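You operate a simulated robot arm through the tools that you are given. There is no shell and no other tool. Be economical: measure what you need, move in short steps, check, and stop when the job is done.

The job below is to be done with a simulated two-armed robot. You get a single attempt, and the scene is never put back.

Task
Warm the oil named on the steam job card, at its heat, until the pot's lamp turns green.
Fine: cap off into the tray first; shut the pot lid. Set down upright: what you pick out. Where these are worked on the way, their far stop is far enough and under half their travel is too little: pot lid.
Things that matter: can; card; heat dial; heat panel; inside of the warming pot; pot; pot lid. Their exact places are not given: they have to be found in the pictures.

Only the result counts: the job must be done as asked and must still hold three seconds after the hand-in. Knocking over, shifting, dropping, spilling or breaking anything else fails it. A push-on lid holds only when it is set on centred and level and pressed home; a screw cap is set on level and turned clockwise until tight.

Robot
Two 6-joint arms with two-finger parallel grippers on one trunk, on a base that drives. Base frame: it is fixed to the floor where the robot stands at the start and does not move with it; the origin is under the middle of the robot, x ahead of it, y to its left, z up; the surface under the hand at the start is at about z = 86. Units: cm, rad, N and s.
The left shoulder is at the start at [6, 18.7, 122.2], the right one opposite. With the tool pointing down near the work surface each hand reaches from about 10 to 60 cm from the robot's upright axis, wherever it stands, measured 20 degrees to its own side. Places, roughly: card [100, -70, 130]; heat dial [40, -20, 90]; heat panel [40, -20, 90]; inside of the warming pot [50, -20, 90]; pot [50, -20, 100]; pot lid [50, -20, 110]. Payload 1.57 kg a hand.
Tool frame (each hand has its own): the origin (TCP) lies between the finger pads and is the grasp point; the fingertips stand 3 cm ahead of it; z points along the fingers, y is the line along which they close. Largest opening 11 cm; finger width 2.4, thickness 1.2; the body of the gripper, 4.8 by 11.2 cm, starts 7.8 cm behind the TCP.
Orientation is that of the tool frame in the base frame, as [roll, pitch, yaw] about the fixed x, y, z axes, in that order (R = Rz(yaw) Ry(pitch) Rx(roll)). With the fingers straight down and closing along the base's y, the tool's x points along the base's -x, its y along +y and its z along -z.

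Tools
- The arms move only by the tool nudge_tool. It takes "left_increments", "right_increments" or both (then of equal length, played together; a hand with none holds still); each is one flat list of numbers, 7 for each row, row after row: the shift along the tool's x, y, z in units of 30 mm (1.0 is 30 mm), then the turn, a rotation vector about the tool's x, y, z in units of 8 degrees (1.0 is 8 degrees), then the finger opening in cm, from 0 to 11. In form: [tx, ty, tz, ax, ay, az, claw, tx, ty, tz, ax, ay, az, claw, ...]. A call has 1 to 20 rows; each row shifts and turns the commanded pose from where the row before left it, along the tool's axes as they then stand. A call with a number of a shift or a turn outside -1 to 1 is refused whole. A row lasts 0.2 s, in which the tool goes at most 5 cm and 0.15 rad; a call with a longer step from one row to the next is refused whole, and so is a gripper value outside its range. A pose out of reach is approached as far as the arm can. The call stops where the force on the tool passes 40 N (or 10 N more than at its start, if that is more) or the arm is blocked; 0.2 s more then pass. Each finger travels about 15.3 cm/s and halts on what it meets, pressing with about 35 N; the grip force reading is that of the motor and also rises with nothing between the fingers. The clock runs only during rows and for 0.2 s after the last one: add rows that do not move to give the fingers time. The reply holds the time, the measured pose of the TCP, the force on the tool along the base axes, the opening and the grip force, in the units named above and with some noise, with the torque about the TCP (base axes, N m) and any sound that the robot's microphone picked up, and new pictures: "pictures" is both (left out), scene, wrist or none (wrist: the cameras of the hands that moved).
- Cameras (640 x 400 px; columns grow to the right, rows downward): "scene" is now at [2.06, 2.08, 176]; the picture's right is [0.15, -0.99, -0.00], its down [-0.82, -0.12, -0.56] and it looks along [0.55, 0.08, -0.83] (base axes); focal length 260 px, centre (320, 200). "left" rides on the left gripper at [7, -1.6, -14.1] in its tool frame; the picture's right is [0.23, 0.97, 0.00], its down [-0.86, 0.20, -0.48] and it looks along [-0.47, 0.11, 0.88] (tool axes); focal length 222 px, centre (320, 200). "right" rides on the right gripper at [7, 1.6, -14.1] in its tool frame; the picture's right is [-0.23, 0.97, 0.00], its down [-0.86, -0.20, -0.48] and it looks along [-0.47, -0.11, 0.88] (tool axes); focal length 222 px, centre (320, 200).
- raise_lower(by): slides the trunk up (or, below 0, down) by that many cm; the arms and the scene camera ride with it, the base frame stays. It gives what a move gives, with no picture.
- steer(legs): drives the robot by 1 to 6 legs, each [ahead, left, turn to the left] in cm, cm and rad, along the robot's own axes; the way and the turn of a leg run together, so that a leg with both is an arc; at most 150 cm and 3.142 rad a leg. The arms and the cameras ride along, it lands a little off, and it stops where it bumps. It gives what a move gives, and a new picture of the scene camera.
- aim_head(pan, tilt): turns the head with the scene camera to pan (to the left, within 1.501 rad either way) and tilt (down, from -0.506 to 1.204), counted from straight ahead of the robot. It gives what a move gives, and a new picture of the scene camera.
- probe_pixels(camera, pixels): for up to 12 pixels [column, row] of the newest picture of that camera ("zoom" is the newest enlarged one), the place [x, y, z] in the base frame of the surface seen there, good to about 0.2 cm, but the place of the scene camera against the robot may be out by one fixed shift of up to 1.8 cm in any direction. No time passes.
- enlarge(camera, box): a new picture of the part [left, top, right, bottom] of that camera's present view, enlarged. No time passes.
- hand_in(): hands the job in; it is judged then, once.

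Keep the steps short. Do not move on a guess: measure, check each grasp and each placing, and mend mistakes. In all there are 80 turns and 260 pictures (those below and enlarged ones count). Leave the grippers open and the arms clear of the work at the hand-in unless told otherwise, and finish with a single line.

The tools are called after "Request:" as name(argument=value, ...) on one line, values as JSON. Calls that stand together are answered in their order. nudge_tool: Moves the arms, as the interface text tells. Its arguments: {"type":"object","properties":{"left_increments":{"type":"array","items":{"type":"number"}},"right_increments":{"type":"array","items":{"type":"number"}},"pictures":{"type":"string","enum":["both","scene","wrist","none"]}},"required":[]} The other tools are called the same way: raise_lower (by) slides the trunk up or down; steer (legs) drives the base; aim_head (pan, tilt) turns the head that bears the scene camera; probe_pixels (camera, pixels) gives the place of the surface under pixels of a picture; enlarge (camera, box) takes an enlarged picture of a part of a camera's view; hand_in () hands the job in.

At the start:

```text
time: 0.0
left_eef_pos: [43.17, 18.29, 131.08]
left_orientation: [-3.141, -0.001, -3.141]
left_force: [-0.6, 0.1, 0.6]
left_moment: [0.0, -0.01, -0.02]
left_opening: 10.99
left_grasp_force: 0.1
right_eef_pos: [42.5, -19.66, 130.6]
right_orientation: [3.141, 0.002, -3.141]
right_force: [0.1, 0.1, -0.7]
right_moment: [0.0, 0.01, -0.01]
right_opening: 10.99
right_grasp_force: 0.2
trunk travel left (down, up): [-85.0, 14.0]
robot x, y, heading: [-0.19, 0.17, 0.002]
head pan, tilt: [0.148, 0.977]
```

scene: 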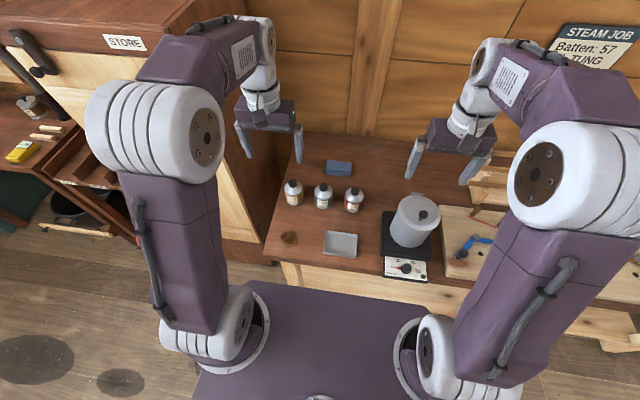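
right: 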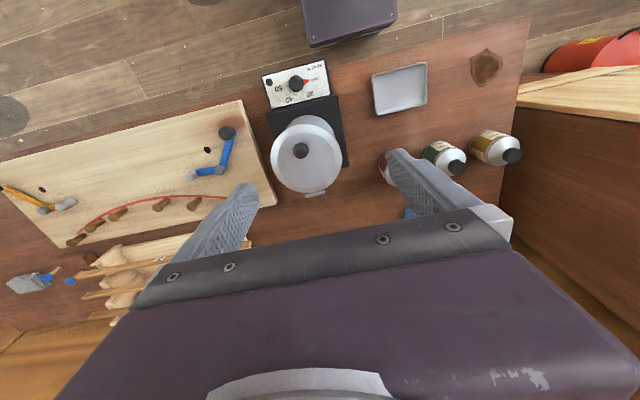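
left: 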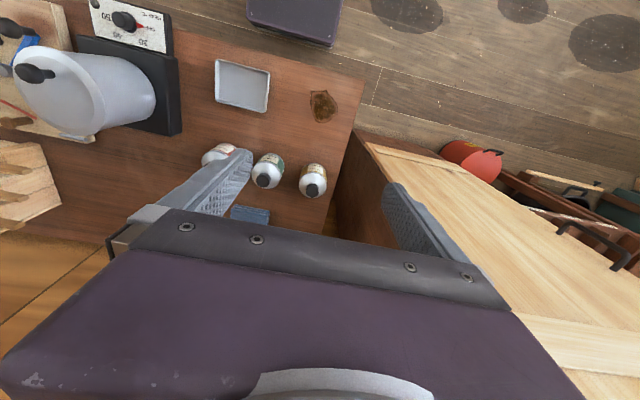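

I see the workbench with three cans, a tray, the pot on a heater, and a card at upper right. First read the card and look at the cans and panel.

Request:
aim_head(pan=-0.5, tilt=0.5)

Request:
enlarge(camera="left", box=[180, 40, 360, 220])

Request:
enlarge(camera="right", box=[240, 40, 360, 220])

```text
time: 1.0
left_eef_pos: [43.21, 18.32, 131.13]
left_orientation: [-3.141, 0.001, -3.14]
left_force: [0.2, -0.4, 0.9]
left_moment: [0.02, 0.01, -0.03]
left_opening: 11.0
left_grasp_force: 0.1
right_eef_pos: [42.53, -19.64, 130.61]
right_orientation: [3.141, 0.001, 3.14]
right_force: [-0.1, -0.2, 0.3]
right_moment: [-0.01, -0.05, 0.0]
right_opening: 11.03
right_grasp_force: 0.0
trunk travel left (down, up): [-85.0, 14.0]
robot x, y, heading: [-0.02, -0.31, -0.004]
head pan, tilt: [-0.499, 0.499]
```

scene: 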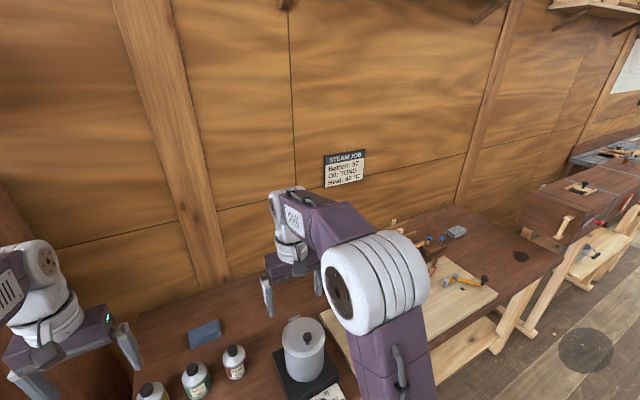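

```text
2.22 times, centred on (270, 130) of left
```

zoom: 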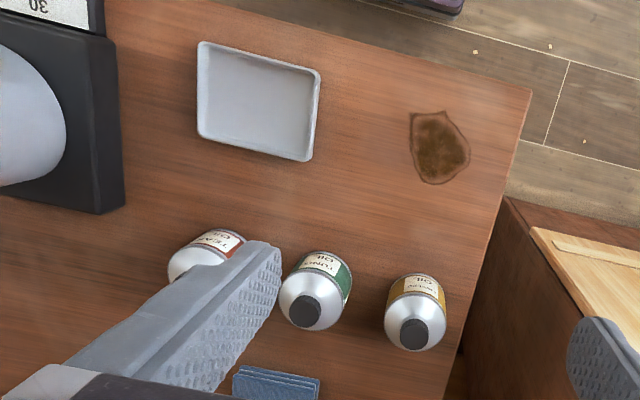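

```text
2.22 times, centred on (300, 130) of right
```

zoom: 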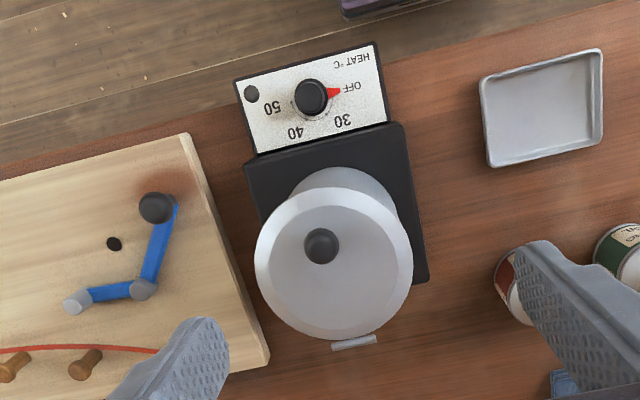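

Request:
enlarge(camera="scene", box=[315, 142, 375, 192])

Request:
aim_head(pan=-0.1, tilt=0.95)

```text
8.00 times, centred on (345, 167) of scene
```

zoom: 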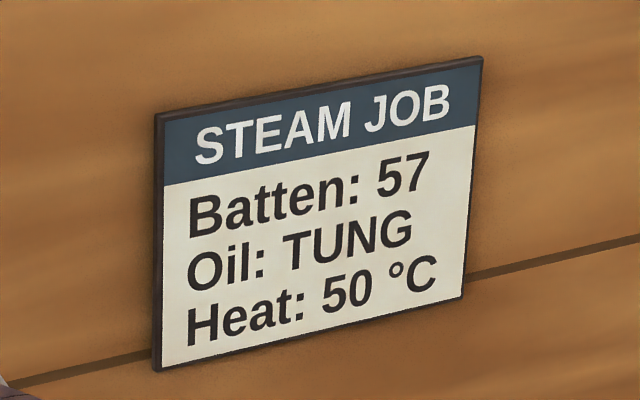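

```text
time: 1.9
left_eef_pos: [43.11, 18.34, 131.1]
left_orientation: [3.141, 0.0, -3.141]
left_force: [0.5, 0.3, 0.0]
left_moment: [0.01, 0.01, 0.04]
left_opening: 10.99
left_grasp_force: 0.1
right_eef_pos: [42.37, -19.7, 130.71]
right_orientation: [3.14, 0.001, 3.14]
right_force: [0.0, -0.5, 0.1]
right_moment: [0.02, -0.03, 0.0]
right_opening: 11.01
right_grasp_force: 0.1
trunk travel left (down, up): [-85.0, 14.0]
robot x, y, heading: [0.04, -0.38, 0.002]
head pan, tilt: [-0.099, 0.949]
```

scene: 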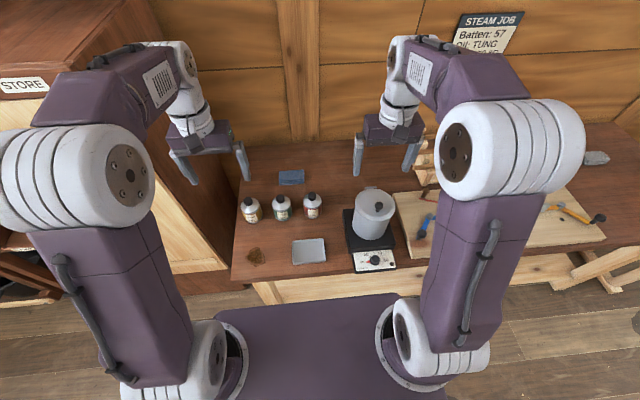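

The card reads TUNG, 50 °C. Next I read the can labels and probe for positions.

Request:
enlarge(camera="scene", box=[230, 160, 410, 275])

Request:
enlarge(camera="left", box=[200, 130, 340, 215])

Request:
probe_pixels(camera="left", pixels=[[265, 181], [313, 190], [272, 162], [282, 205], [217, 62], [270, 72], [265, 110], [216, 100], [240, 85], [37, 74], [122, 20], [170, 20]])

Request:
probe_pixels(camera="right", pixels=[[301, 151], [296, 83], [308, 81], [268, 84], [305, 180], [280, 150], [333, 150], [316, 194], [315, 66], [332, 95], [450, 168], [264, 80]])

```text
3.48 times, centred on (320, 218) of scene
```

zoom: 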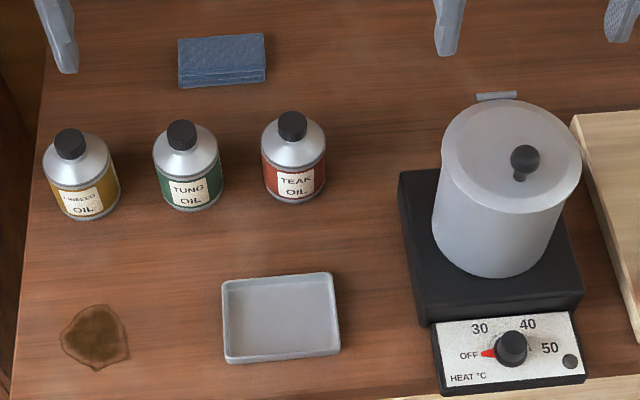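

```text
4.57 times, centred on (270, 172) of left
```

zoom: 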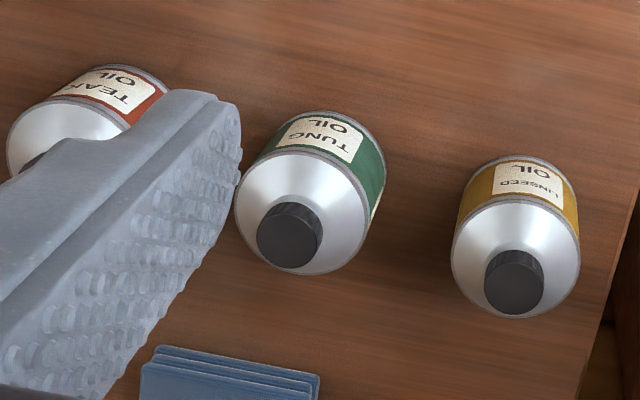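

```text
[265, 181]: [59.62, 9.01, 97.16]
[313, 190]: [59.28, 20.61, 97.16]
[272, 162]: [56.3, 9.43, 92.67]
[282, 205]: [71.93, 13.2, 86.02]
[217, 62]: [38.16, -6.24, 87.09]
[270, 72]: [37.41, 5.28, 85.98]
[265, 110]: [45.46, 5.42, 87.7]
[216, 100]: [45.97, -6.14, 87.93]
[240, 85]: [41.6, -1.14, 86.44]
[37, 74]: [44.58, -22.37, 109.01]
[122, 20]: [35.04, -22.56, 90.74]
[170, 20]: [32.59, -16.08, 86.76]
```

```text
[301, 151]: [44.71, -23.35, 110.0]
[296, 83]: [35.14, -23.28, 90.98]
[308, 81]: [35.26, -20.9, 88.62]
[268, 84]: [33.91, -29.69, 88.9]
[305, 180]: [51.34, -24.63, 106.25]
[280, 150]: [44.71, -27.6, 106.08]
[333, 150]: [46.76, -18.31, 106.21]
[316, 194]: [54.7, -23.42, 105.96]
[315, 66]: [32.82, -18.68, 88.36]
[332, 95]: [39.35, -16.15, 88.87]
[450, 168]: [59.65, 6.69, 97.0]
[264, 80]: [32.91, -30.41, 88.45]
```

Tung is the middle can at about (59.5, 8.7), cap top 97.2. Plan: left hand grips its body from the front at a 30° slope, lifts it, and the right hand takes the cap. First I turn the left hand in place.

Request:
nudge_tool(left_increments=[0, 0, 0, 0, -0.9375, 0, 8.5, 0, 0, 0, 0, -0.9375, 0, 8.5, 0, 0, 0, 0, -0.9375, 0, 8.5, 0, 0, 0, 0, -0.9375, 0, 8.5, 0, 0, 0, 0, -0.9375, 0, 8.5, 0, 0, 0, 0, -0.9375, 0, 8.5, 0, 0, 0, 0, -0.9375, 0, 8.5, 0, 0, 0, 0, -0.9375, 0, 8.5, 0, 0, 0, 0, 0, 0, 8.5, 0, 0, 0, 0, 0, 0, 8.5])

```text
time: 4.1
left_eef_pos: [44.17, 17.88, 131.88]
left_orientation: [-3.12, 0.994, -3.137]
left_force: [-0.1, 0.0, 0.2]
left_moment: [0.02, 0.0, -0.02]
left_opening: 8.51
left_grasp_force: 0.1
left hand out of reach, approached as far as the arm can: row 7, 8
right_eef_pos: [42.35, -19.76, 130.72]
right_orientation: [-3.141, -0.001, 3.141]
right_force: [-0.1, 0.3, -0.5]
right_moment: [0.02, 0.04, -0.01]
right_opening: 11.01
right_grasp_force: 0.0
trunk travel left (down, up): [-85.0, 14.0]
robot x, y, heading: [0.07, -0.04, 0.0]
head pan, tilt: [-0.099, 0.949]
```

scene: 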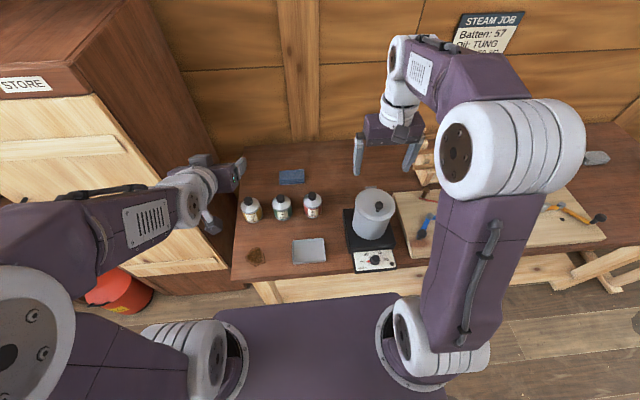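
left: 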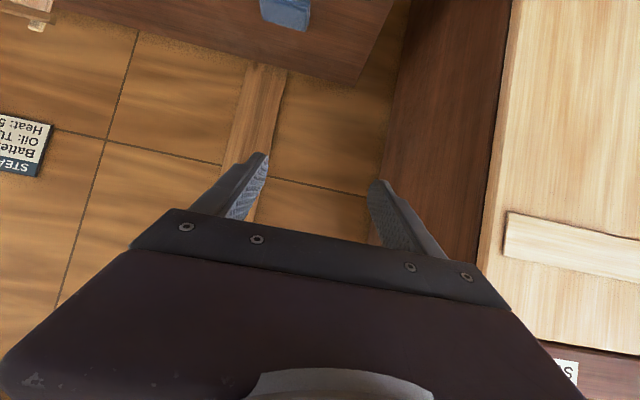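

The hand is pitched about 57–60°. Now I lower it to the pre-grasp point in front of the can, about (46, 8.7, 103).

Request:
nudge_tool(left_increments=[0.762, -0.32, 0.547, 0, 0, 0, 8.5, 0.762, -0.32, 0.547, 0, 0, 0, 8.5, 0.762, -0.32, 0.547, 0, 0, 0, 8.5, 0.762, -0.32, 0.547, 0, 0, 0, 8.5, 0.762, -0.32, 0.547, 0, 0, 0, 8.5, 0.762, -0.32, 0.547, 0, 0, 0, 8.5, 0.762, -0.32, 0.547, 0, 0, 0, 8.5, 0.762, -0.32, 0.547, 0, 0, 0, 8.5, 0.762, -0.32, 0.547, 0, 0, 0, 8.5, 0.762, -0.32, 0.547, 0, 0, 0, 8.5, 0, 0, 0, 0, 0, 0, 8.5])

```text
time: 6.5
left_eef_pos: [52.19, 5.82, 108.59]
left_orientation: [-3.123, 0.986, -3.138]
left_force: [0.4, 0.2, 0.3]
left_moment: [-0.01, 0.01, -0.02]
left_opening: 8.51
left_grasp_force: 0.0
left hand out of reach, approached as far as the arm can: row 1, 2, 3, 7, 8, 9, 10
right_eef_pos: [42.33, -19.87, 130.72]
right_orientation: [3.14, -0.001, 3.141]
right_force: [0.1, 0.0, 0.1]
right_moment: [0.01, -0.01, -0.02]
right_opening: 11.0
right_grasp_force: 0.0
trunk travel left (down, up): [-85.0, 14.0]
robot x, y, heading: [0.09, -0.46, -0.002]
head pan, tilt: [-0.099, 0.949]
```

scene: 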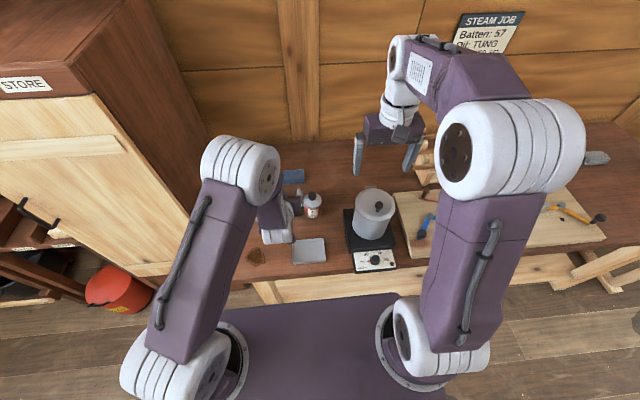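
left: 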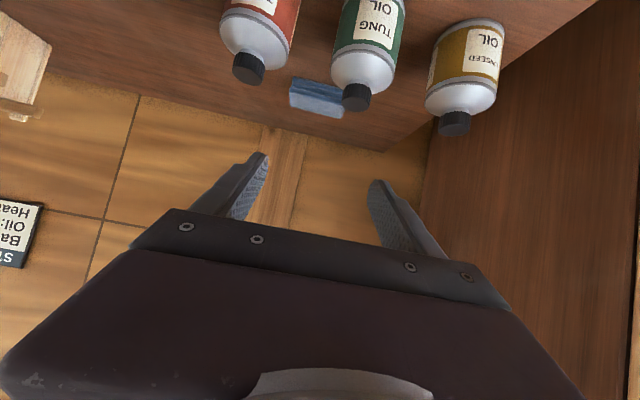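

The reach is limited by how steep the forearm is. I'll lift both hands, then lower the trunk 15 cm so the front approach gets flatter.

Request:
nudge_tool(left_increments=[-0.87, 0, -0.5, 0, 0, 0, 8.5, -0.87, 0, -0.5, 0, 0, 0, 8.5, -0.87, 0, -0.5, 0, 0, 0, 8.5, -0.87, 0, -0.5, 0, 0, 0, 8.5], right_increments=[0, 0, -1, 0, 0, 0, 11, 0, 0, -1, 0, 0, 0, 11, 0, 0, -1, 0, 0, 0, 11, 0, 0, -1, 0, 0, 0, 11], pictures="none")

Request:
raise_lower(by=-15)

```text
time: 7.5
left_eef_pos: [52.88, 6.2, 120.8]
left_orientation: [-3.121, 0.997, -3.137]
left_force: [-0.8, -1.0, -0.2]
left_moment: [0.03, -0.02, 0.0]
left_opening: 8.49
left_grasp_force: 0.0
right_eef_pos: [42.32, -19.88, 142.5]
right_orientation: [-3.142, 0.001, -3.141]
right_force: [-0.6, -1.0, 0.0]
right_moment: [-0.03, -0.01, -0.01]
right_opening: 11.01
right_grasp_force: 0.1
trunk travel left (down, up): [-85.0, 14.0]
robot x, y, heading: [0.11, 0.12, 0.001]
head pan, tilt: [-0.099, 0.949]
```

```text
time: 9.3
left_eef_pos: [52.85, 6.04, 105.74]
left_orientation: [-3.12, 0.996, -3.136]
left_force: [-0.6, -0.2, -0.1]
left_moment: [-0.02, 0.04, -0.03]
left_opening: 8.53
left_grasp_force: 0.0
right_eef_pos: [42.4, -19.78, 127.53]
right_orientation: [-3.141, 0.001, -3.141]
right_force: [0.7, 0.9, 0.5]
right_moment: [-0.01, -0.01, -0.02]
right_opening: 11.0
right_grasp_force: 0.1
trunk travel left (down, up): [-70.0, 29.0]
robot x, y, heading: [-0.14, -0.03, 0.005]
head pan, tilt: [-0.099, 0.949]
```

Request:
nudge_tool(left_increments=[0.663, 0.173, 0.045, 0, 0, 0, 8.5, 0.663, 0.173, 0.045, 0, 0, 0, 8.5, 0.663, 0.173, 0.045, 0, 0, 0, 8.5, 0.663, 0.173, 0.045, 0, 0, 0, 8.5, 0.663, 0.173, 0.045, 0, 0, 0, 8.5, 0, 0, 0, 0, 0, 0, 8.5])

```text
time: 10.7
left_eef_pos: [49.33, 8.11, 98.25]
left_orientation: [-3.122, 0.988, -3.136]
left_force: [0.0, 0.4, -0.3]
left_moment: [0.02, 0.02, 0.01]
left_opening: 8.5
left_grasp_force: 0.0
left hand out of reach, approached as far as the arm can: row 5
right_eef_pos: [42.43, -19.78, 127.55]
right_orientation: [3.142, 0.001, -3.141]
right_force: [0.5, 0.8, 0.3]
right_moment: [-0.04, 0.01, 0.04]
right_opening: 11.0
right_grasp_force: 0.2
trunk travel left (down, up): [-70.0, 29.0]
robot x, y, heading: [-0.25, -0.23, -0.002]
head pan, tilt: [-0.099, 0.949]
```

scene: 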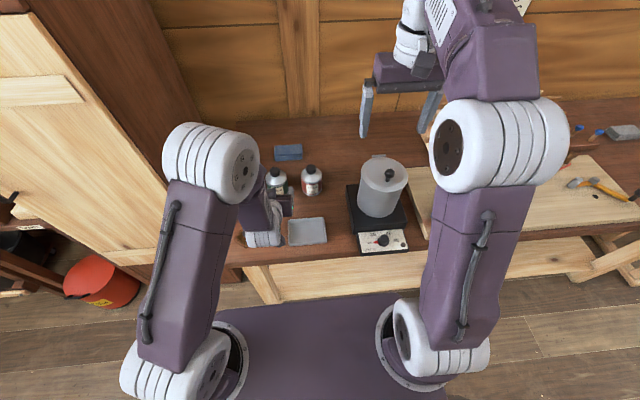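
left: 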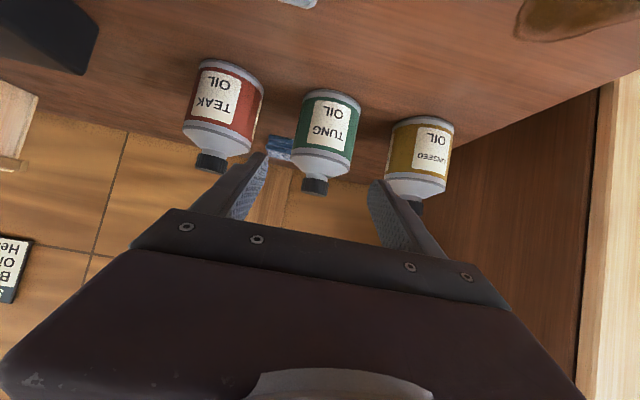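

The can sits squarely in front of the fingers. I probe its exact axis and heights.

Request:
probe_pixels(camera="left", pixels=[[328, 118], [297, 118], [357, 125], [320, 160], [315, 190], [303, 186], [326, 189], [336, 92], [316, 178], [248, 150], [395, 150], [318, 150]])

Request:
enlarge(camera="left", box=[240, 80, 400, 230])

```text
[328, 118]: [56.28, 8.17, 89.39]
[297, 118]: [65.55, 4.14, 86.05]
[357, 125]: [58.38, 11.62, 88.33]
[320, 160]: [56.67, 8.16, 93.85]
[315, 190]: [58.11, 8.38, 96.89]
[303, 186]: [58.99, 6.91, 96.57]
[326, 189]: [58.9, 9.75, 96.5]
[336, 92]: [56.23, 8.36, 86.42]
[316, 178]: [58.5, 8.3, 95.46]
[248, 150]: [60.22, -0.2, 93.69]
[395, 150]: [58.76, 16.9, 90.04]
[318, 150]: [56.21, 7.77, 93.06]
```

```text
2.67 times, centred on (320, 155) of left
```

zoom: 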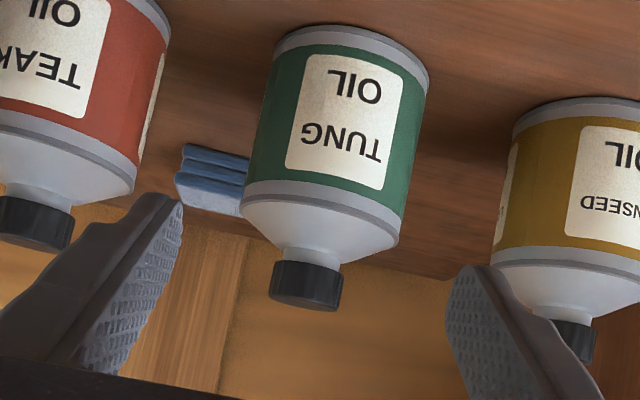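

Can axis ≈ (59.5, 8.3), radius 3.3, body z 86–93, cap z 95.3–97. I advance straight along the fingers to straddle the body at z≈90.

Request:
nudge_tool(left_increments=[0.085, 0.013, 0.87, 0, 0, 0, 8.5, 0.085, 0.013, 0.87, 0, 0, 0, 8.5, 0.085, 0.013, 0.87, 0, 0, 0, 8.5, 0.085, 0.013, 0.87, 0, 0, 0, 8.5, 0.085, 0.013, 0.87, 0, 0, 0, 8.5, 0, 0, 0, 0, 0, 0, 8.5])

```text
time: 12.1
left_eef_pos: [59.73, 8.09, 90.08]
left_orientation: [-3.122, 0.997, -3.138]
left_force: [0.3, 0.1, -0.8]
left_moment: [0.0, 0.04, 0.0]
left_opening: 8.5
left_grasp_force: 0.1
right_eef_pos: [42.41, -19.82, 127.4]
right_orientation: [-3.141, 0.0, -3.142]
right_force: [-0.1, -0.4, 0.4]
right_moment: [-0.02, -0.01, 0.01]
right_opening: 10.99
right_grasp_force: 0.0
trunk travel left (down, up): [-70.0, 29.0]
robot x, y, heading: [-0.14, -0.26, -0.001]
head pan, tilt: [-0.099, 0.949]
```

scene: 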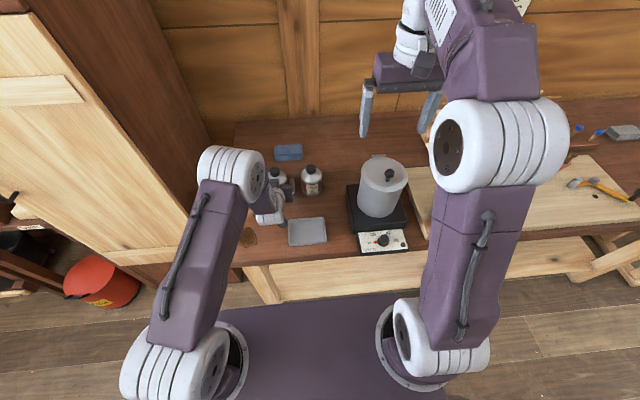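
left: 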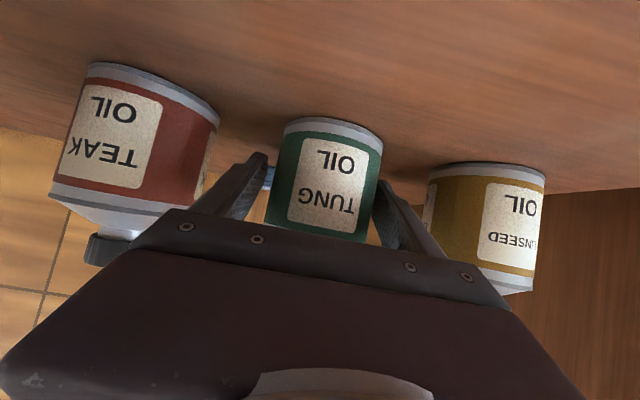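

The fingers straddle the TUNG can with clearance on both sides. I close the grip.

Request:
nudge_tool(left_increments=[0, 0, 0, 0, 0, 0, 7.2, 0, 0, 0, 0, 0, 0, 6.4, 0, 0, 0, 0, 0, 0, 5.8, 0, 0, 0, 0, 0, 0, 5.8], pictures="wrist")

```text
time: 13.1
left_eef_pos: [59.77, 8.28, 90.08]
left_orientation: [-3.12, 0.995, -3.138]
left_force: [0.8, 0.7, 0.3]
left_moment: [0.17, -0.03, -0.01]
left_opening: 7.16
left_grasp_force: 34.8
right_eef_pos: [42.42, -19.84, 127.28]
right_orientation: [-3.14, -0.002, -3.141]
right_force: [0.0, 0.0, -0.8]
right_moment: [-0.01, 0.05, -0.04]
right_opening: 11.0
right_grasp_force: 0.0
trunk travel left (down, up): [-70.0, 29.0]
robot x, y, heading: [-0.55, -0.11, 0.004]
head pan, tilt: [-0.099, 0.949]
```

left: 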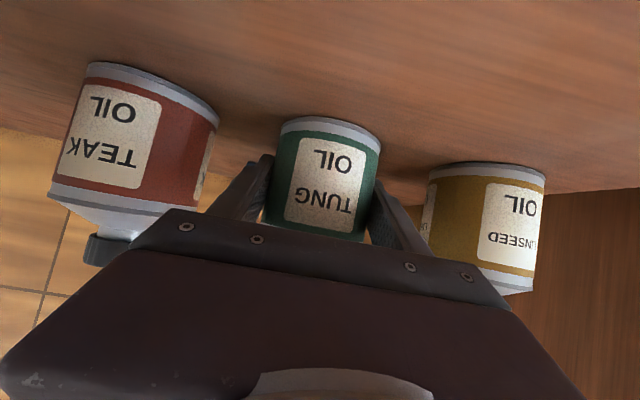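

Gripped (7.16 cm, 35 N). I lift the can and bring it toward the middle at about (53, 5, 106).

Request:
nudge_tool(left_increments=[-0.3, 0, -0.2, 0, 0, 0, 5.8, -0.64, 0, -0.42, 0, 0, 0, 5.8, -0.64, 0, -0.42, 0, 0, 0, 5.8, -0.64, 0, -0.42, 0, 0, 0, 5.8, -0.64, 0, -0.42, 0, 0, 0, 5.8, -0.64, 0, -0.42, 0, 0, 0, 5.8, -0.64, 0, -0.42, 0, 0, 0, 5.8, -0.4, 0, -0.27, 0, 0, 0, 5.8, 0.25, -0.22, -0.38, 0, 0, 0, 5.8, 0.25, -0.22, -0.38, 0, 0, 0, 5.8, 0.25, -0.22, -0.38, 0, 0, 0, 5.8, 0.25, -0.22, -0.38, 0, 0, 0, 5.8, 0.25, -0.22, -0.38, 0, 0, 0, 5.8, 0, 0, 0, 0, 0, 0, 5.8])

```text
time: 16.1
left_eef_pos: [52.61, 5.11, 106.41]
left_orientation: [-3.121, 0.996, -3.137]
left_force: [-0.3, -0.4, -3.2]
left_moment: [0.0, 0.0, -0.01]
left_opening: 7.16
left_grasp_force: 35.2
right_eef_pos: [42.54, -19.83, 127.37]
right_orientation: [-3.141, 0.0, 3.14]
right_force: [-0.4, 0.1, 0.6]
right_moment: [-0.01, 0.0, 0.05]
right_opening: 10.98
right_grasp_force: 0.0
trunk travel left (down, up): [-70.0, 29.0]
robot x, y, heading: [0.11, -0.08, -0.002]
head pan, tilt: [-0.099, 0.949]
```

scene: 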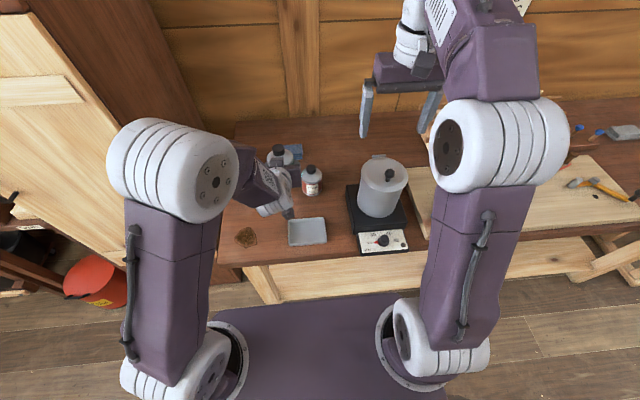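
left: 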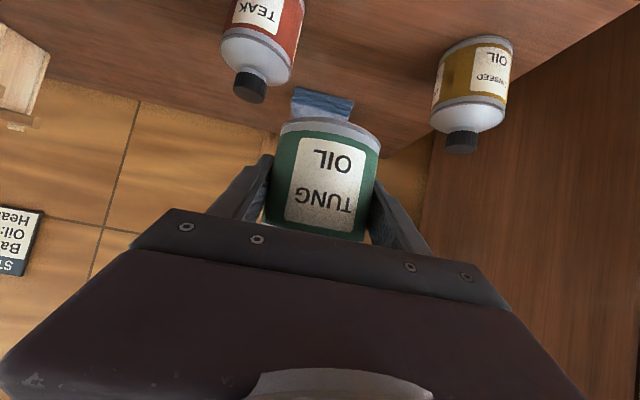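

Can is held at ~(52.4, 5.1) with cap top ≈113.3. I bring the right hand above it.

Request:
nudge_tool(right_increments=[-0.367, 0.92, 0, 0, 0, 0, 6, -0.367, 0.92, 0, 0, 0, 0, 6, -0.367, 0.92, 0, 0, 0, 0, 6, -0.367, 0.92, 0, 0, 0, 0, 6, -0.367, 0.92, 0, 0, 0, 0, 6, -0.367, 0.92, 0, 0, 0, 0, 6, -0.367, 0.92, 0, 0, 0, 0, 6, -0.367, 0.92, 0, 0, 0, 0, 6, -0.367, 0.92, 0, 0, 0, 0, 6, 0, 0, 0, 0, 0, 0, 6])

```text
time: 18.3
left_eef_pos: [52.65, 5.0, 106.33]
left_orientation: [-3.12, 0.996, -3.139]
left_force: [0.3, -0.5, -3.6]
left_moment: [0.01, 0.03, 0.01]
left_opening: 7.13
left_grasp_force: 35.6
right_eef_pos: [46.25, 2.48, 122.41]
right_orientation: [3.138, 0.003, -3.14]
right_force: [-0.6, -0.4, 0.1]
right_moment: [0.03, 0.02, -0.01]
right_opening: 5.99
right_grasp_force: 0.0
right hand out of reach, approached as far as the arm can: row 4, 5, 6, 7, 8, 9
trunk travel left (down, up): [-70.0, 29.0]
robot x, y, heading: [-0.23, 0.18, 0.001]
head pan, tilt: [-0.099, 0.949]
```

scene: 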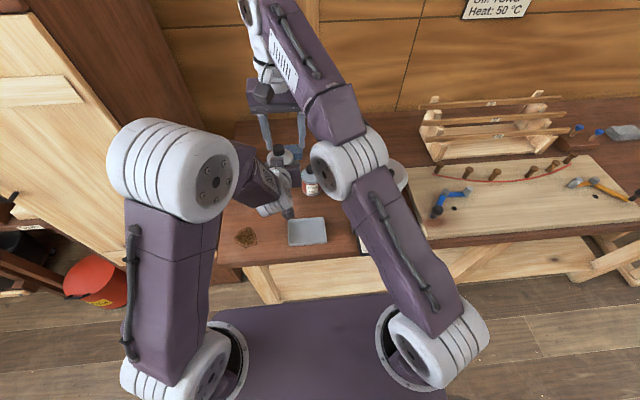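
right: 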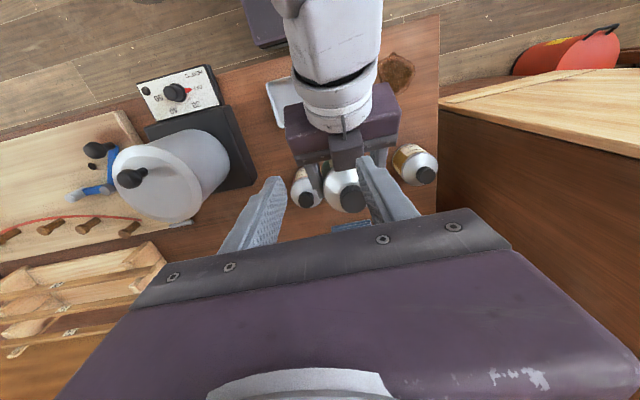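

The right hand ran out of reach at that height. I bring the can nearer the right side instead, at about (50.5, -5).

Request:
nudge_tool(left_increments=[0.073, -0.667, -0.112, 0, 0, 0, 5.8, 0.073, -0.667, -0.112, 0, 0, 0, 5.8, 0.073, -0.667, -0.112, 0, 0, 0, 5.8, 0.073, -0.667, -0.112, 0, 0, 0, 5.8, 0.073, -0.667, -0.112, 0, 0, 0, 5.8, 0, 0, 0, 0, 0, 0, 5.8], right_increments=[0, -0.3, -0.3, 0, 0, 0, 6, 0, -0.4, 0, 0, 0, 0, 6, 0, -0.5, 0, 0, 0, 0, 6, 0, -0.5, 0, 0, 0, 0, 6, 0, -0.5, 0, 0, 0, 0, 6, 0, 0, 0, 0, 0, 0, 6])

```text
time: 19.7
left_eef_pos: [50.6, -4.78, 106.33]
left_orientation: [-3.118, 0.996, -3.138]
left_force: [-0.2, 0.3, -4.1]
left_moment: [0.02, -0.02, -0.03]
left_opening: 7.14
left_grasp_force: 35.5
right_eef_pos: [46.1, -4.19, 123.38]
right_orientation: [-3.14, 0.0, 3.141]
right_force: [0.2, 0.2, -0.1]
right_moment: [0.0, -0.03, -0.04]
right_opening: 6.02
right_grasp_force: 0.1
trunk travel left (down, up): [-70.0, 29.0]
robot x, y, heading: [0.02, -0.44, -0.003]
head pan, tilt: [-0.099, 0.949]
```

scene: 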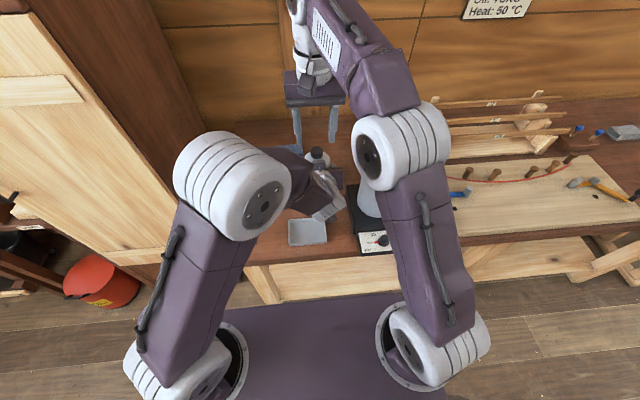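
right: 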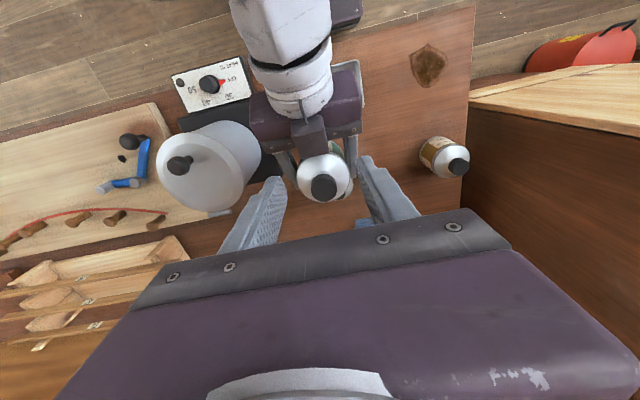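
left: 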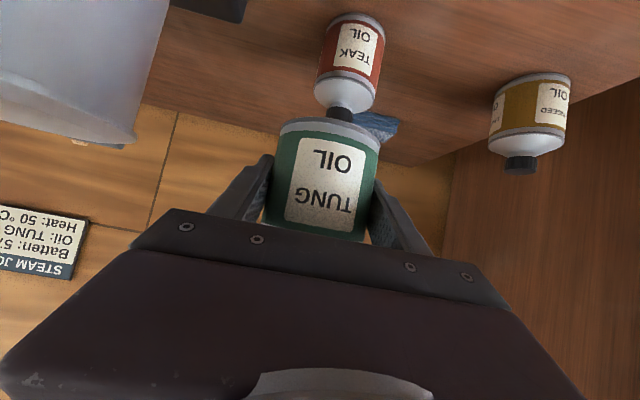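

Request:
probe_pixels(camera="right", pixels=[[323, 188], [312, 188], [334, 188], [323, 177], [323, 200], [305, 165]])

Request:
enlarge(camera="right", box=[280, 140, 370, 220])

```text
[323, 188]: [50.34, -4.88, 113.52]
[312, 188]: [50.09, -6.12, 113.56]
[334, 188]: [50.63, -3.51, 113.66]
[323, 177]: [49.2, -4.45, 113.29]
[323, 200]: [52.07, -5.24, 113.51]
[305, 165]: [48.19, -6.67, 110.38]
```

```text
5.00 times, centred on (325, 180) of right
```

zoom: 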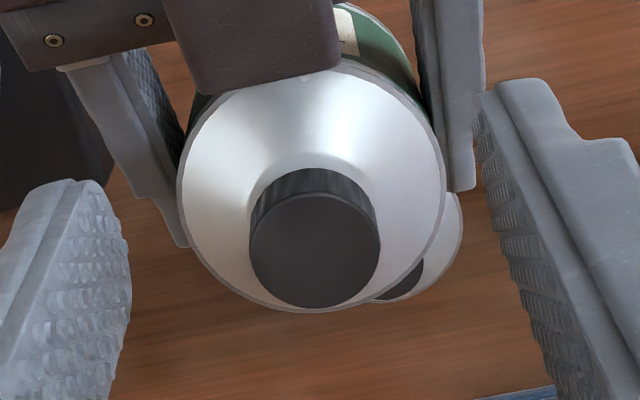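

Cap top centre (50.45, -4.85, 113.5), radius ≈1.5. I move above it and pre-wind the wrist clockwise by 60°.

Request:
nudge_tool(right_increments=[-0.725, -0.11, 0.4, 0, 0, 0, 5, -0.725, -0.11, 0.4, 0, 0, 0, 5, 0, 0, 0, 0, 0, 0.9375, 5, 0, 0, 0, 0, 0, 0.9375, 5, 0, 0, 0, 0, 0, 0.9375, 5, 0, 0, 0, 0, 0, 0.9375, 5, 0, 0, 0, 0, 0, 0.9375, 5, 0, 0, 0, 0, 0, 0.9375, 5, 0, 0, 0, 0, 0, 0.9375, 5, 0, 0, 0, 0, 0, 0.9375, 5, 0, 0, 0, 0, 0, 0, 5])

```text
time: 22.1
left_eef_pos: [50.55, -4.85, 106.46]
left_orientation: [-3.121, 0.995, -3.137]
left_force: [0.6, -0.1, -4.1]
left_moment: [0.02, 0.03, 0.05]
left_opening: 7.12
left_grasp_force: 34.9
right_eef_pos: [50.15, -5.0, 120.78]
right_orientation: [3.142, 0.0, 2.093]
right_force: [0.2, -0.6, -0.2]
right_moment: [0.01, -0.01, 0.0]
right_opening: 5.01
right_grasp_force: 0.1
right hand out of reach, approached as far as the arm can: row 3
trunk travel left (down, up): [-70.0, 29.0]
robot x, y, heading: [0.36, 0.26, -0.002]
head pan, tilt: [-0.099, 0.949]
```

scene: 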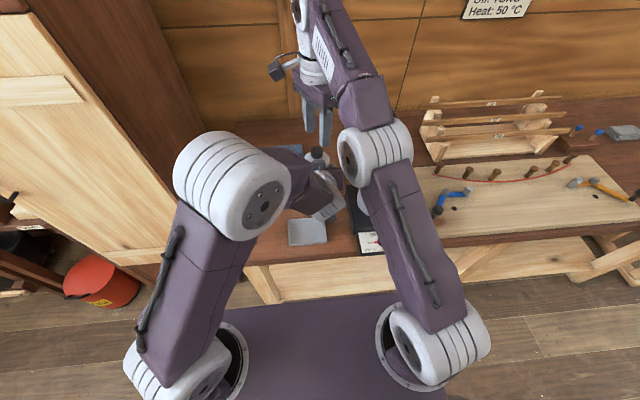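
right: 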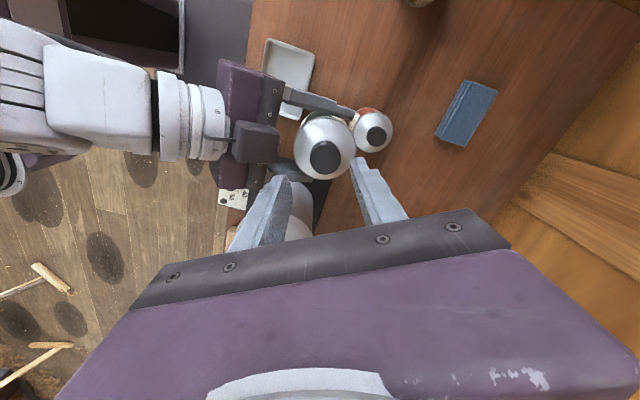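

Request:
nudge_tool(right_increments=[0, 0.11, 0.5, 0, 0, 0, 5, 0, 0, 0.5, 0, 0, 0, 5, 0, 0, 0.5, 0, 0, 0, 5, 0, 0, 0.43, 0, 0, 0, 5, 0, 0, 0, 0, 0, 0, 5])

```text
time: 23.3
left_eef_pos: [50.54, -4.81, 106.45]
left_orientation: [-3.121, 0.995, -3.138]
left_force: [-0.1, -0.5, -4.1]
left_moment: [-0.01, 0.0, 0.03]
left_opening: 7.13
left_grasp_force: 35.1
right_eef_pos: [50.41, -4.69, 115.1]
right_orientation: [3.141, 0.0, 2.094]
right_force: [-0.1, -0.6, 0.5]
right_moment: [0.01, 0.0, 0.03]
right_opening: 4.99
right_grasp_force: 0.0
trunk travel left (down, up): [-70.0, 29.0]
robot x, y, heading: [0.19, 0.22, 0.004]
head pan, tilt: [-0.099, 0.949]
```

scene: 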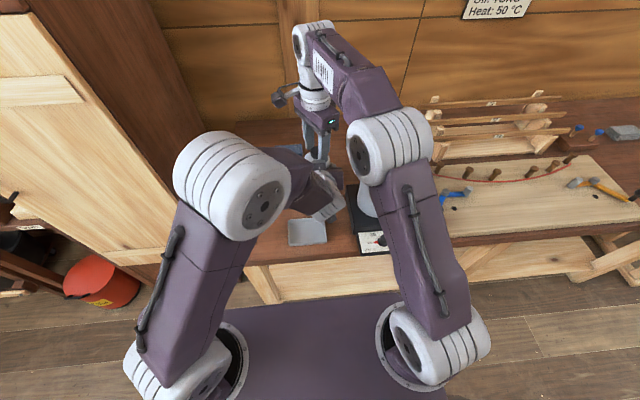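
right: 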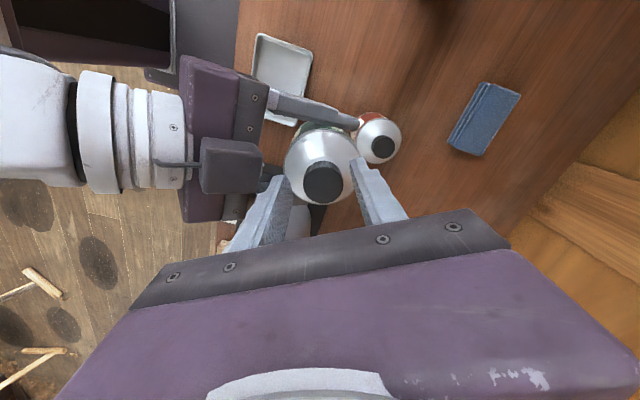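

The cap is between the right fingers. I close on it and watch forces, then turn counter-clockwise a little.

Request:
nudge_tool(right_increments=[0, 0, 0, 0, 0, 0, 3.8, 0, 0, 0, 0, 0, 0, 2.6, 0, 0, 0, 0, 0, 0, 2.0, 0, 0, 0, 0, 0, 0, 2.0, 0, 0, 0, 0, 0, -0.5, 2.0, 0, 0, 0, 0, 0, -0.9, 2.0, 0, 0, 0, 0, 0, -0.9, 2.0, 0, 0, 0, 0, 0, -0.9, 2.0], pictures="wrist")

```text
time: 25.1
left_eef_pos: [50.58, -4.91, 106.49]
left_orientation: [-3.122, 0.995, -3.141]
left_force: [-5.4, -16.4, -6.7]
left_moment: [1.11, -0.29, 0.02]
left_opening: 7.11
left_grasp_force: 35.0
right_eef_pos: [50.33, -4.6, 114.99]
right_orientation: [3.141, -0.003, 2.545]
right_force: [5.6, 15.8, 2.9]
right_moment: [0.24, -0.17, 0.06]
right_opening: 3.1
right_grasp_force: 34.9
trunk travel left (down, up): [-70.0, 29.0]
robot x, y, heading: [-0.27, -0.0, -0.005]
head pan, tilt: [-0.099, 0.949]
```

right: 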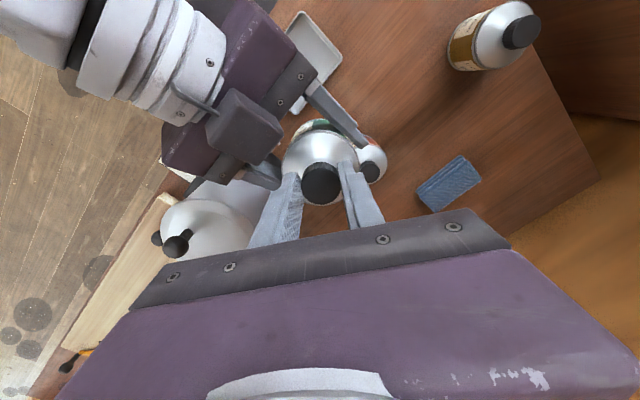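

Cap is gripped (3.1 cm) and turning with little torque. I keep turning counter-clockwise.

Request:
nudge_tool(right_increments=[0, 0, 0, 0, 0, -0.9, 2.0, 0, 0, 0, 0, 0, -0.9, 2.0, 0, 0, 0, 0, 0, -0.9, 2.0, 0, 0, 0, 0, 0, -0.9, 2.0, 0, 0, 0, 0, 0, -0.9, 2.0, 0, 0, 0, 0, 0, -0.9, 2.0, 0, 0, 0, 0, 0, -0.9, 2.0, 0, 0, 0, 0, 0, -0.9, 2.0, 0, 0, 0, 0, 0, 0, 2.0], pictures="wrist")

```text
time: 27.1
left_eef_pos: [50.72, -4.83, 106.36]
left_orientation: [-3.121, 0.997, -3.133]
left_force: [9.8, 8.1, -9.7]
left_moment: [-0.15, 0.28, 0.02]
left_opening: 7.12
left_grasp_force: 34.8
right_eef_pos: [50.38, -4.9, 114.96]
right_orientation: [-3.138, -0.002, -2.738]
right_force: [-9.7, -8.3, 6.5]
right_moment: [-0.51, 0.55, -0.05]
right_opening: 3.07
right_grasp_force: 35.1
trunk travel left (down, up): [-70.0, 29.0]
robot x, y, heading: [-0.21, 0.08, 0.001]
head pan, tilt: [-0.099, 0.949]
```

right: 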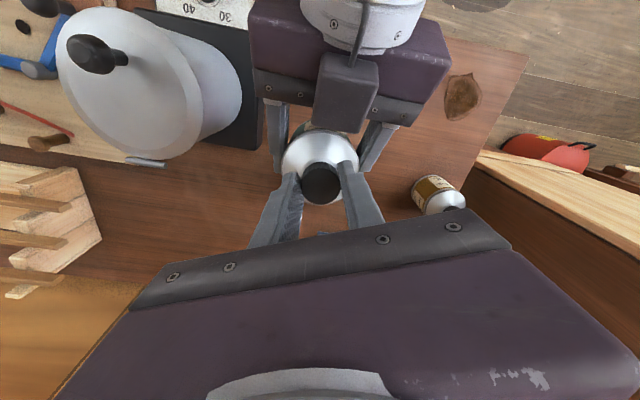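

Upward push on the right hand (6.5 N) suggests the cap is threading up. I continue with a slight lift.

Request:
nudge_tool(right_increments=[0, 0, -0.02, 0, 0, -0.9, 2.0, 0, 0, -0.02, 0, 0, -0.9, 2.0, 0, 0, -0.02, 0, 0, -0.9, 2.0, 0, 0, -0.02, 0, 0, -0.9, 2.0, 0, 0, -0.02, 0, 0, -0.9, 2.0, 0, 0, -0.02, 0, 0, -0.9, 2.0, 0, 0, -0.02, 0, 0, -0.9, 2.0, 0, 0, -0.02, 0, 0, -0.9, 2.0, 0, 0, 0, 0, 0, 0, 2.0], pictures="wrist")

```text
time: 29.1
left_eef_pos: [50.68, -4.79, 106.5]
left_orientation: [-3.12, 0.997, -3.137]
left_force: [-9.0, 21.0, 16.4]
left_moment: [-0.79, -0.49, -0.01]
left_opening: 7.19
left_grasp_force: 35.4
right_eef_pos: [50.45, -4.83, 115.45]
right_orientation: [-3.139, -0.005, -1.731]
right_force: [9.7, -20.7, -18.8]
right_moment: [-1.13, -0.25, -0.04]
right_opening: 3.07
right_grasp_force: 34.8
trunk travel left (down, up): [-70.0, 29.0]
robot x, y, heading: [0.15, 0.22, -0.001]
head pan, tilt: [-0.099, 0.949]
```

right: 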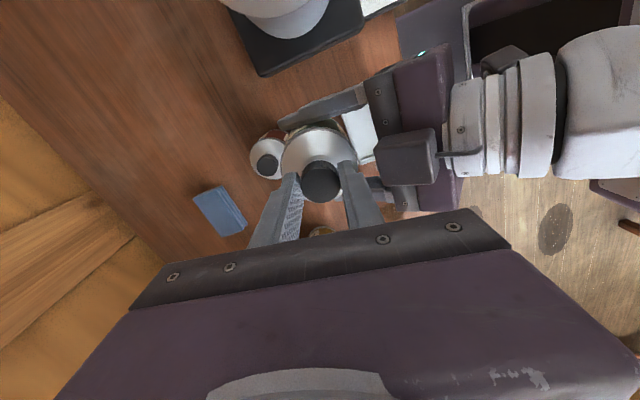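

Still threaded (pulling back 19 N). I keep turning without lift.

Request:
nudge_tool(right_increments=[0, 0, 0.03, 0, 0, -0.9, 2.0, 0, 0, 0.03, 0, 0, -0.9, 2.0, 0, 0, 0, 0, 0, -0.9, 2.0, 0, 0, 0, 0, 0, -0.9, 2.0, 0, 0, 0, 0, 0, -0.9, 2.0, 0, 0, 0, 0, 0, -0.9, 2.0, 0, 0, 0, 0, 0, -0.9, 2.0, 0, 0, 0, 0, 0, -0.9, 2.0, 0, 0, 0, 0, 0, 0, 2.0], pictures="wrist")

```text
time: 31.1
left_eef_pos: [50.58, -4.81, 106.32]
left_orientation: [-3.12, 0.995, -3.136]
left_force: [-13.0, 13.5, -4.1]
left_moment: [-0.63, -0.66, 0.01]
left_opening: 7.16
left_grasp_force: 35.0
right_eef_pos: [50.65, -4.8, 115.28]
right_orientation: [3.141, -0.003, -0.725]
right_force: [14.1, -12.8, 1.3]
right_moment: [-0.62, -0.61, 0.0]
right_opening: 3.08
right_grasp_force: 35.2
trunk travel left (down, up): [-70.0, 29.0]
robot x, y, heading: [-0.09, -0.25, 0.002]
head pan, tilt: [-0.099, 0.949]
```

right: 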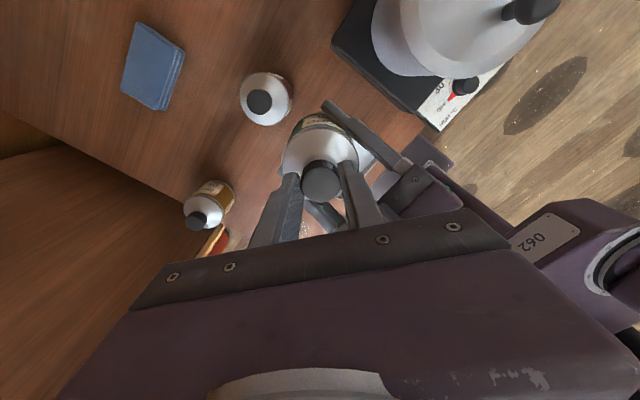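

Turned ~200° so far. Test: lift gently 0.3 cm.

Request:
nudge_tool(right_increments=[0, 0, -0.05, 0, 0, -0.4, 2.0, 0, 0, -0.05, 0, 0, -0.4, 2.0, 0, 0, 0, 0, 0, 0, 2.0], pictures="none")

```text
time: 31.9
left_eef_pos: [50.63, -4.9, 106.52]
left_orientation: [-3.119, 0.996, -3.137]
left_force: [-16.2, 12.3, 6.1]
left_moment: [-0.59, -0.48, -0.02]
left_opening: 7.14
left_grasp_force: 35.0
right_eef_pos: [50.54, -4.84, 115.51]
right_orientation: [3.141, 0.0, -0.614]
right_force: [15.9, -12.4, -9.3]
right_moment: [-0.62, -1.03, 0.02]
right_opening: 3.09
right_grasp_force: 34.8
trunk travel left (down, up): [-70.0, 29.0]
robot x, y, heading: [-0.19, -0.18, 0.002]
head pan, tilt: [-0.099, 0.949]
```

Request:
nudge_tool(right_increments=[0, 0, 0, 0, 0, -0.9, 2.0, 0, 0, 0, 0, 0, -0.9, 2.0, 0, 0, 0, 0, 0, -0.9, 2.0, 0, 0, 0, 0, 0, -0.9, 2.0, 0, 0, 0, 0, 0, -0.9, 2.0, 0, 0, 0, 0, 0, -0.9, 2.0, 0, 0, 0, 0, 0, 0, 2.0], pictures="wrist")

```text
time: 33.5
left_eef_pos: [50.6, -4.77, 106.33]
left_orientation: [-3.12, 0.996, -3.137]
left_force: [-9.9, 10.4, 9.6]
left_moment: [-0.46, -0.56, -0.03]
left_opening: 7.18
left_grasp_force: 34.9
right_eef_pos: [50.54, -4.76, 115.69]
right_orientation: [3.141, 0.001, 0.142]
right_force: [10.2, -9.9, -14.1]
right_moment: [-0.44, -0.35, 0.05]
right_opening: 3.07
right_grasp_force: 34.9
trunk travel left (down, up): [-70.0, 29.0]
robot x, y, heading: [0.1, -0.01, -0.003]
head pan, tilt: [-0.099, 0.949]
```

right: 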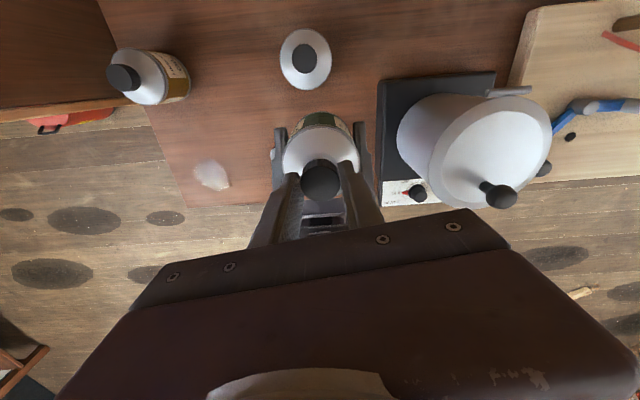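

Request:
nudge_tool(right_increments=[0, 0, 0, 0, 0, -0.9, 2.0, 0, 0, 0, 0, 0, -0.9, 2.0, 0, 0, 0, 0, 0, -0.9, 2.0, 0, 0, 0, 0, 0, -0.9, 2.0, 0, 0, 0, 0, 0, -0.9, 2.0, 0, 0, 0, 0, 0, -0.9, 2.0, 0, 0, 0, 0, 0, -0.9, 2.0, 0, 0, 0, 0, 0, 0, 2.0], pictures="wrist")

```text
time: 33.9
left_eef_pos: [50.48, -3.96, 105.93]
left_orientation: [-3.119, 0.987, -3.113]
left_force: [1.5, 8.2, -0.9]
left_moment: [-0.64, 0.24, -0.14]
left_opening: 7.31
left_grasp_force: 35.4
right_eef_pos: [49.66, -3.23, 115.57]
right_orientation: [3.115, 0.002, 0.22]
right_force: [-1.2, -8.1, -3.2]
right_moment: [-0.11, -0.15, 0.02]
right_opening: 3.08
right_grasp_force: 34.9
right hand out of reach, approached as far as the arm can: row 1, 2
trunk travel left (down, up): [-70.0, 29.0]
robot x, y, heading: [0.24, 0.08, -0.004]
head pan, tilt: [-0.099, 0.949]
stopped in row 2 (left hand): the force on the tool passed its limit at 51 N (the readings are from after the stop); the commanded pose is now the measured one
```

right: 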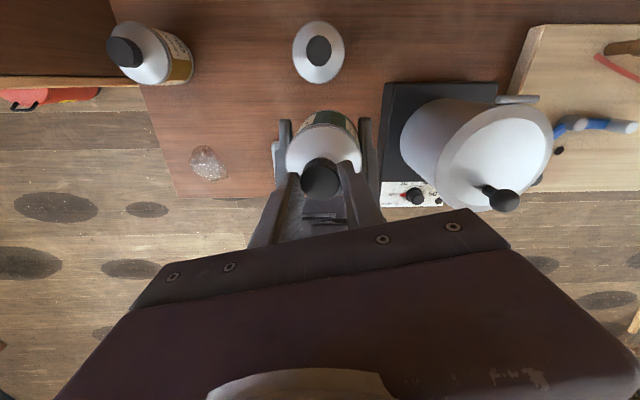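

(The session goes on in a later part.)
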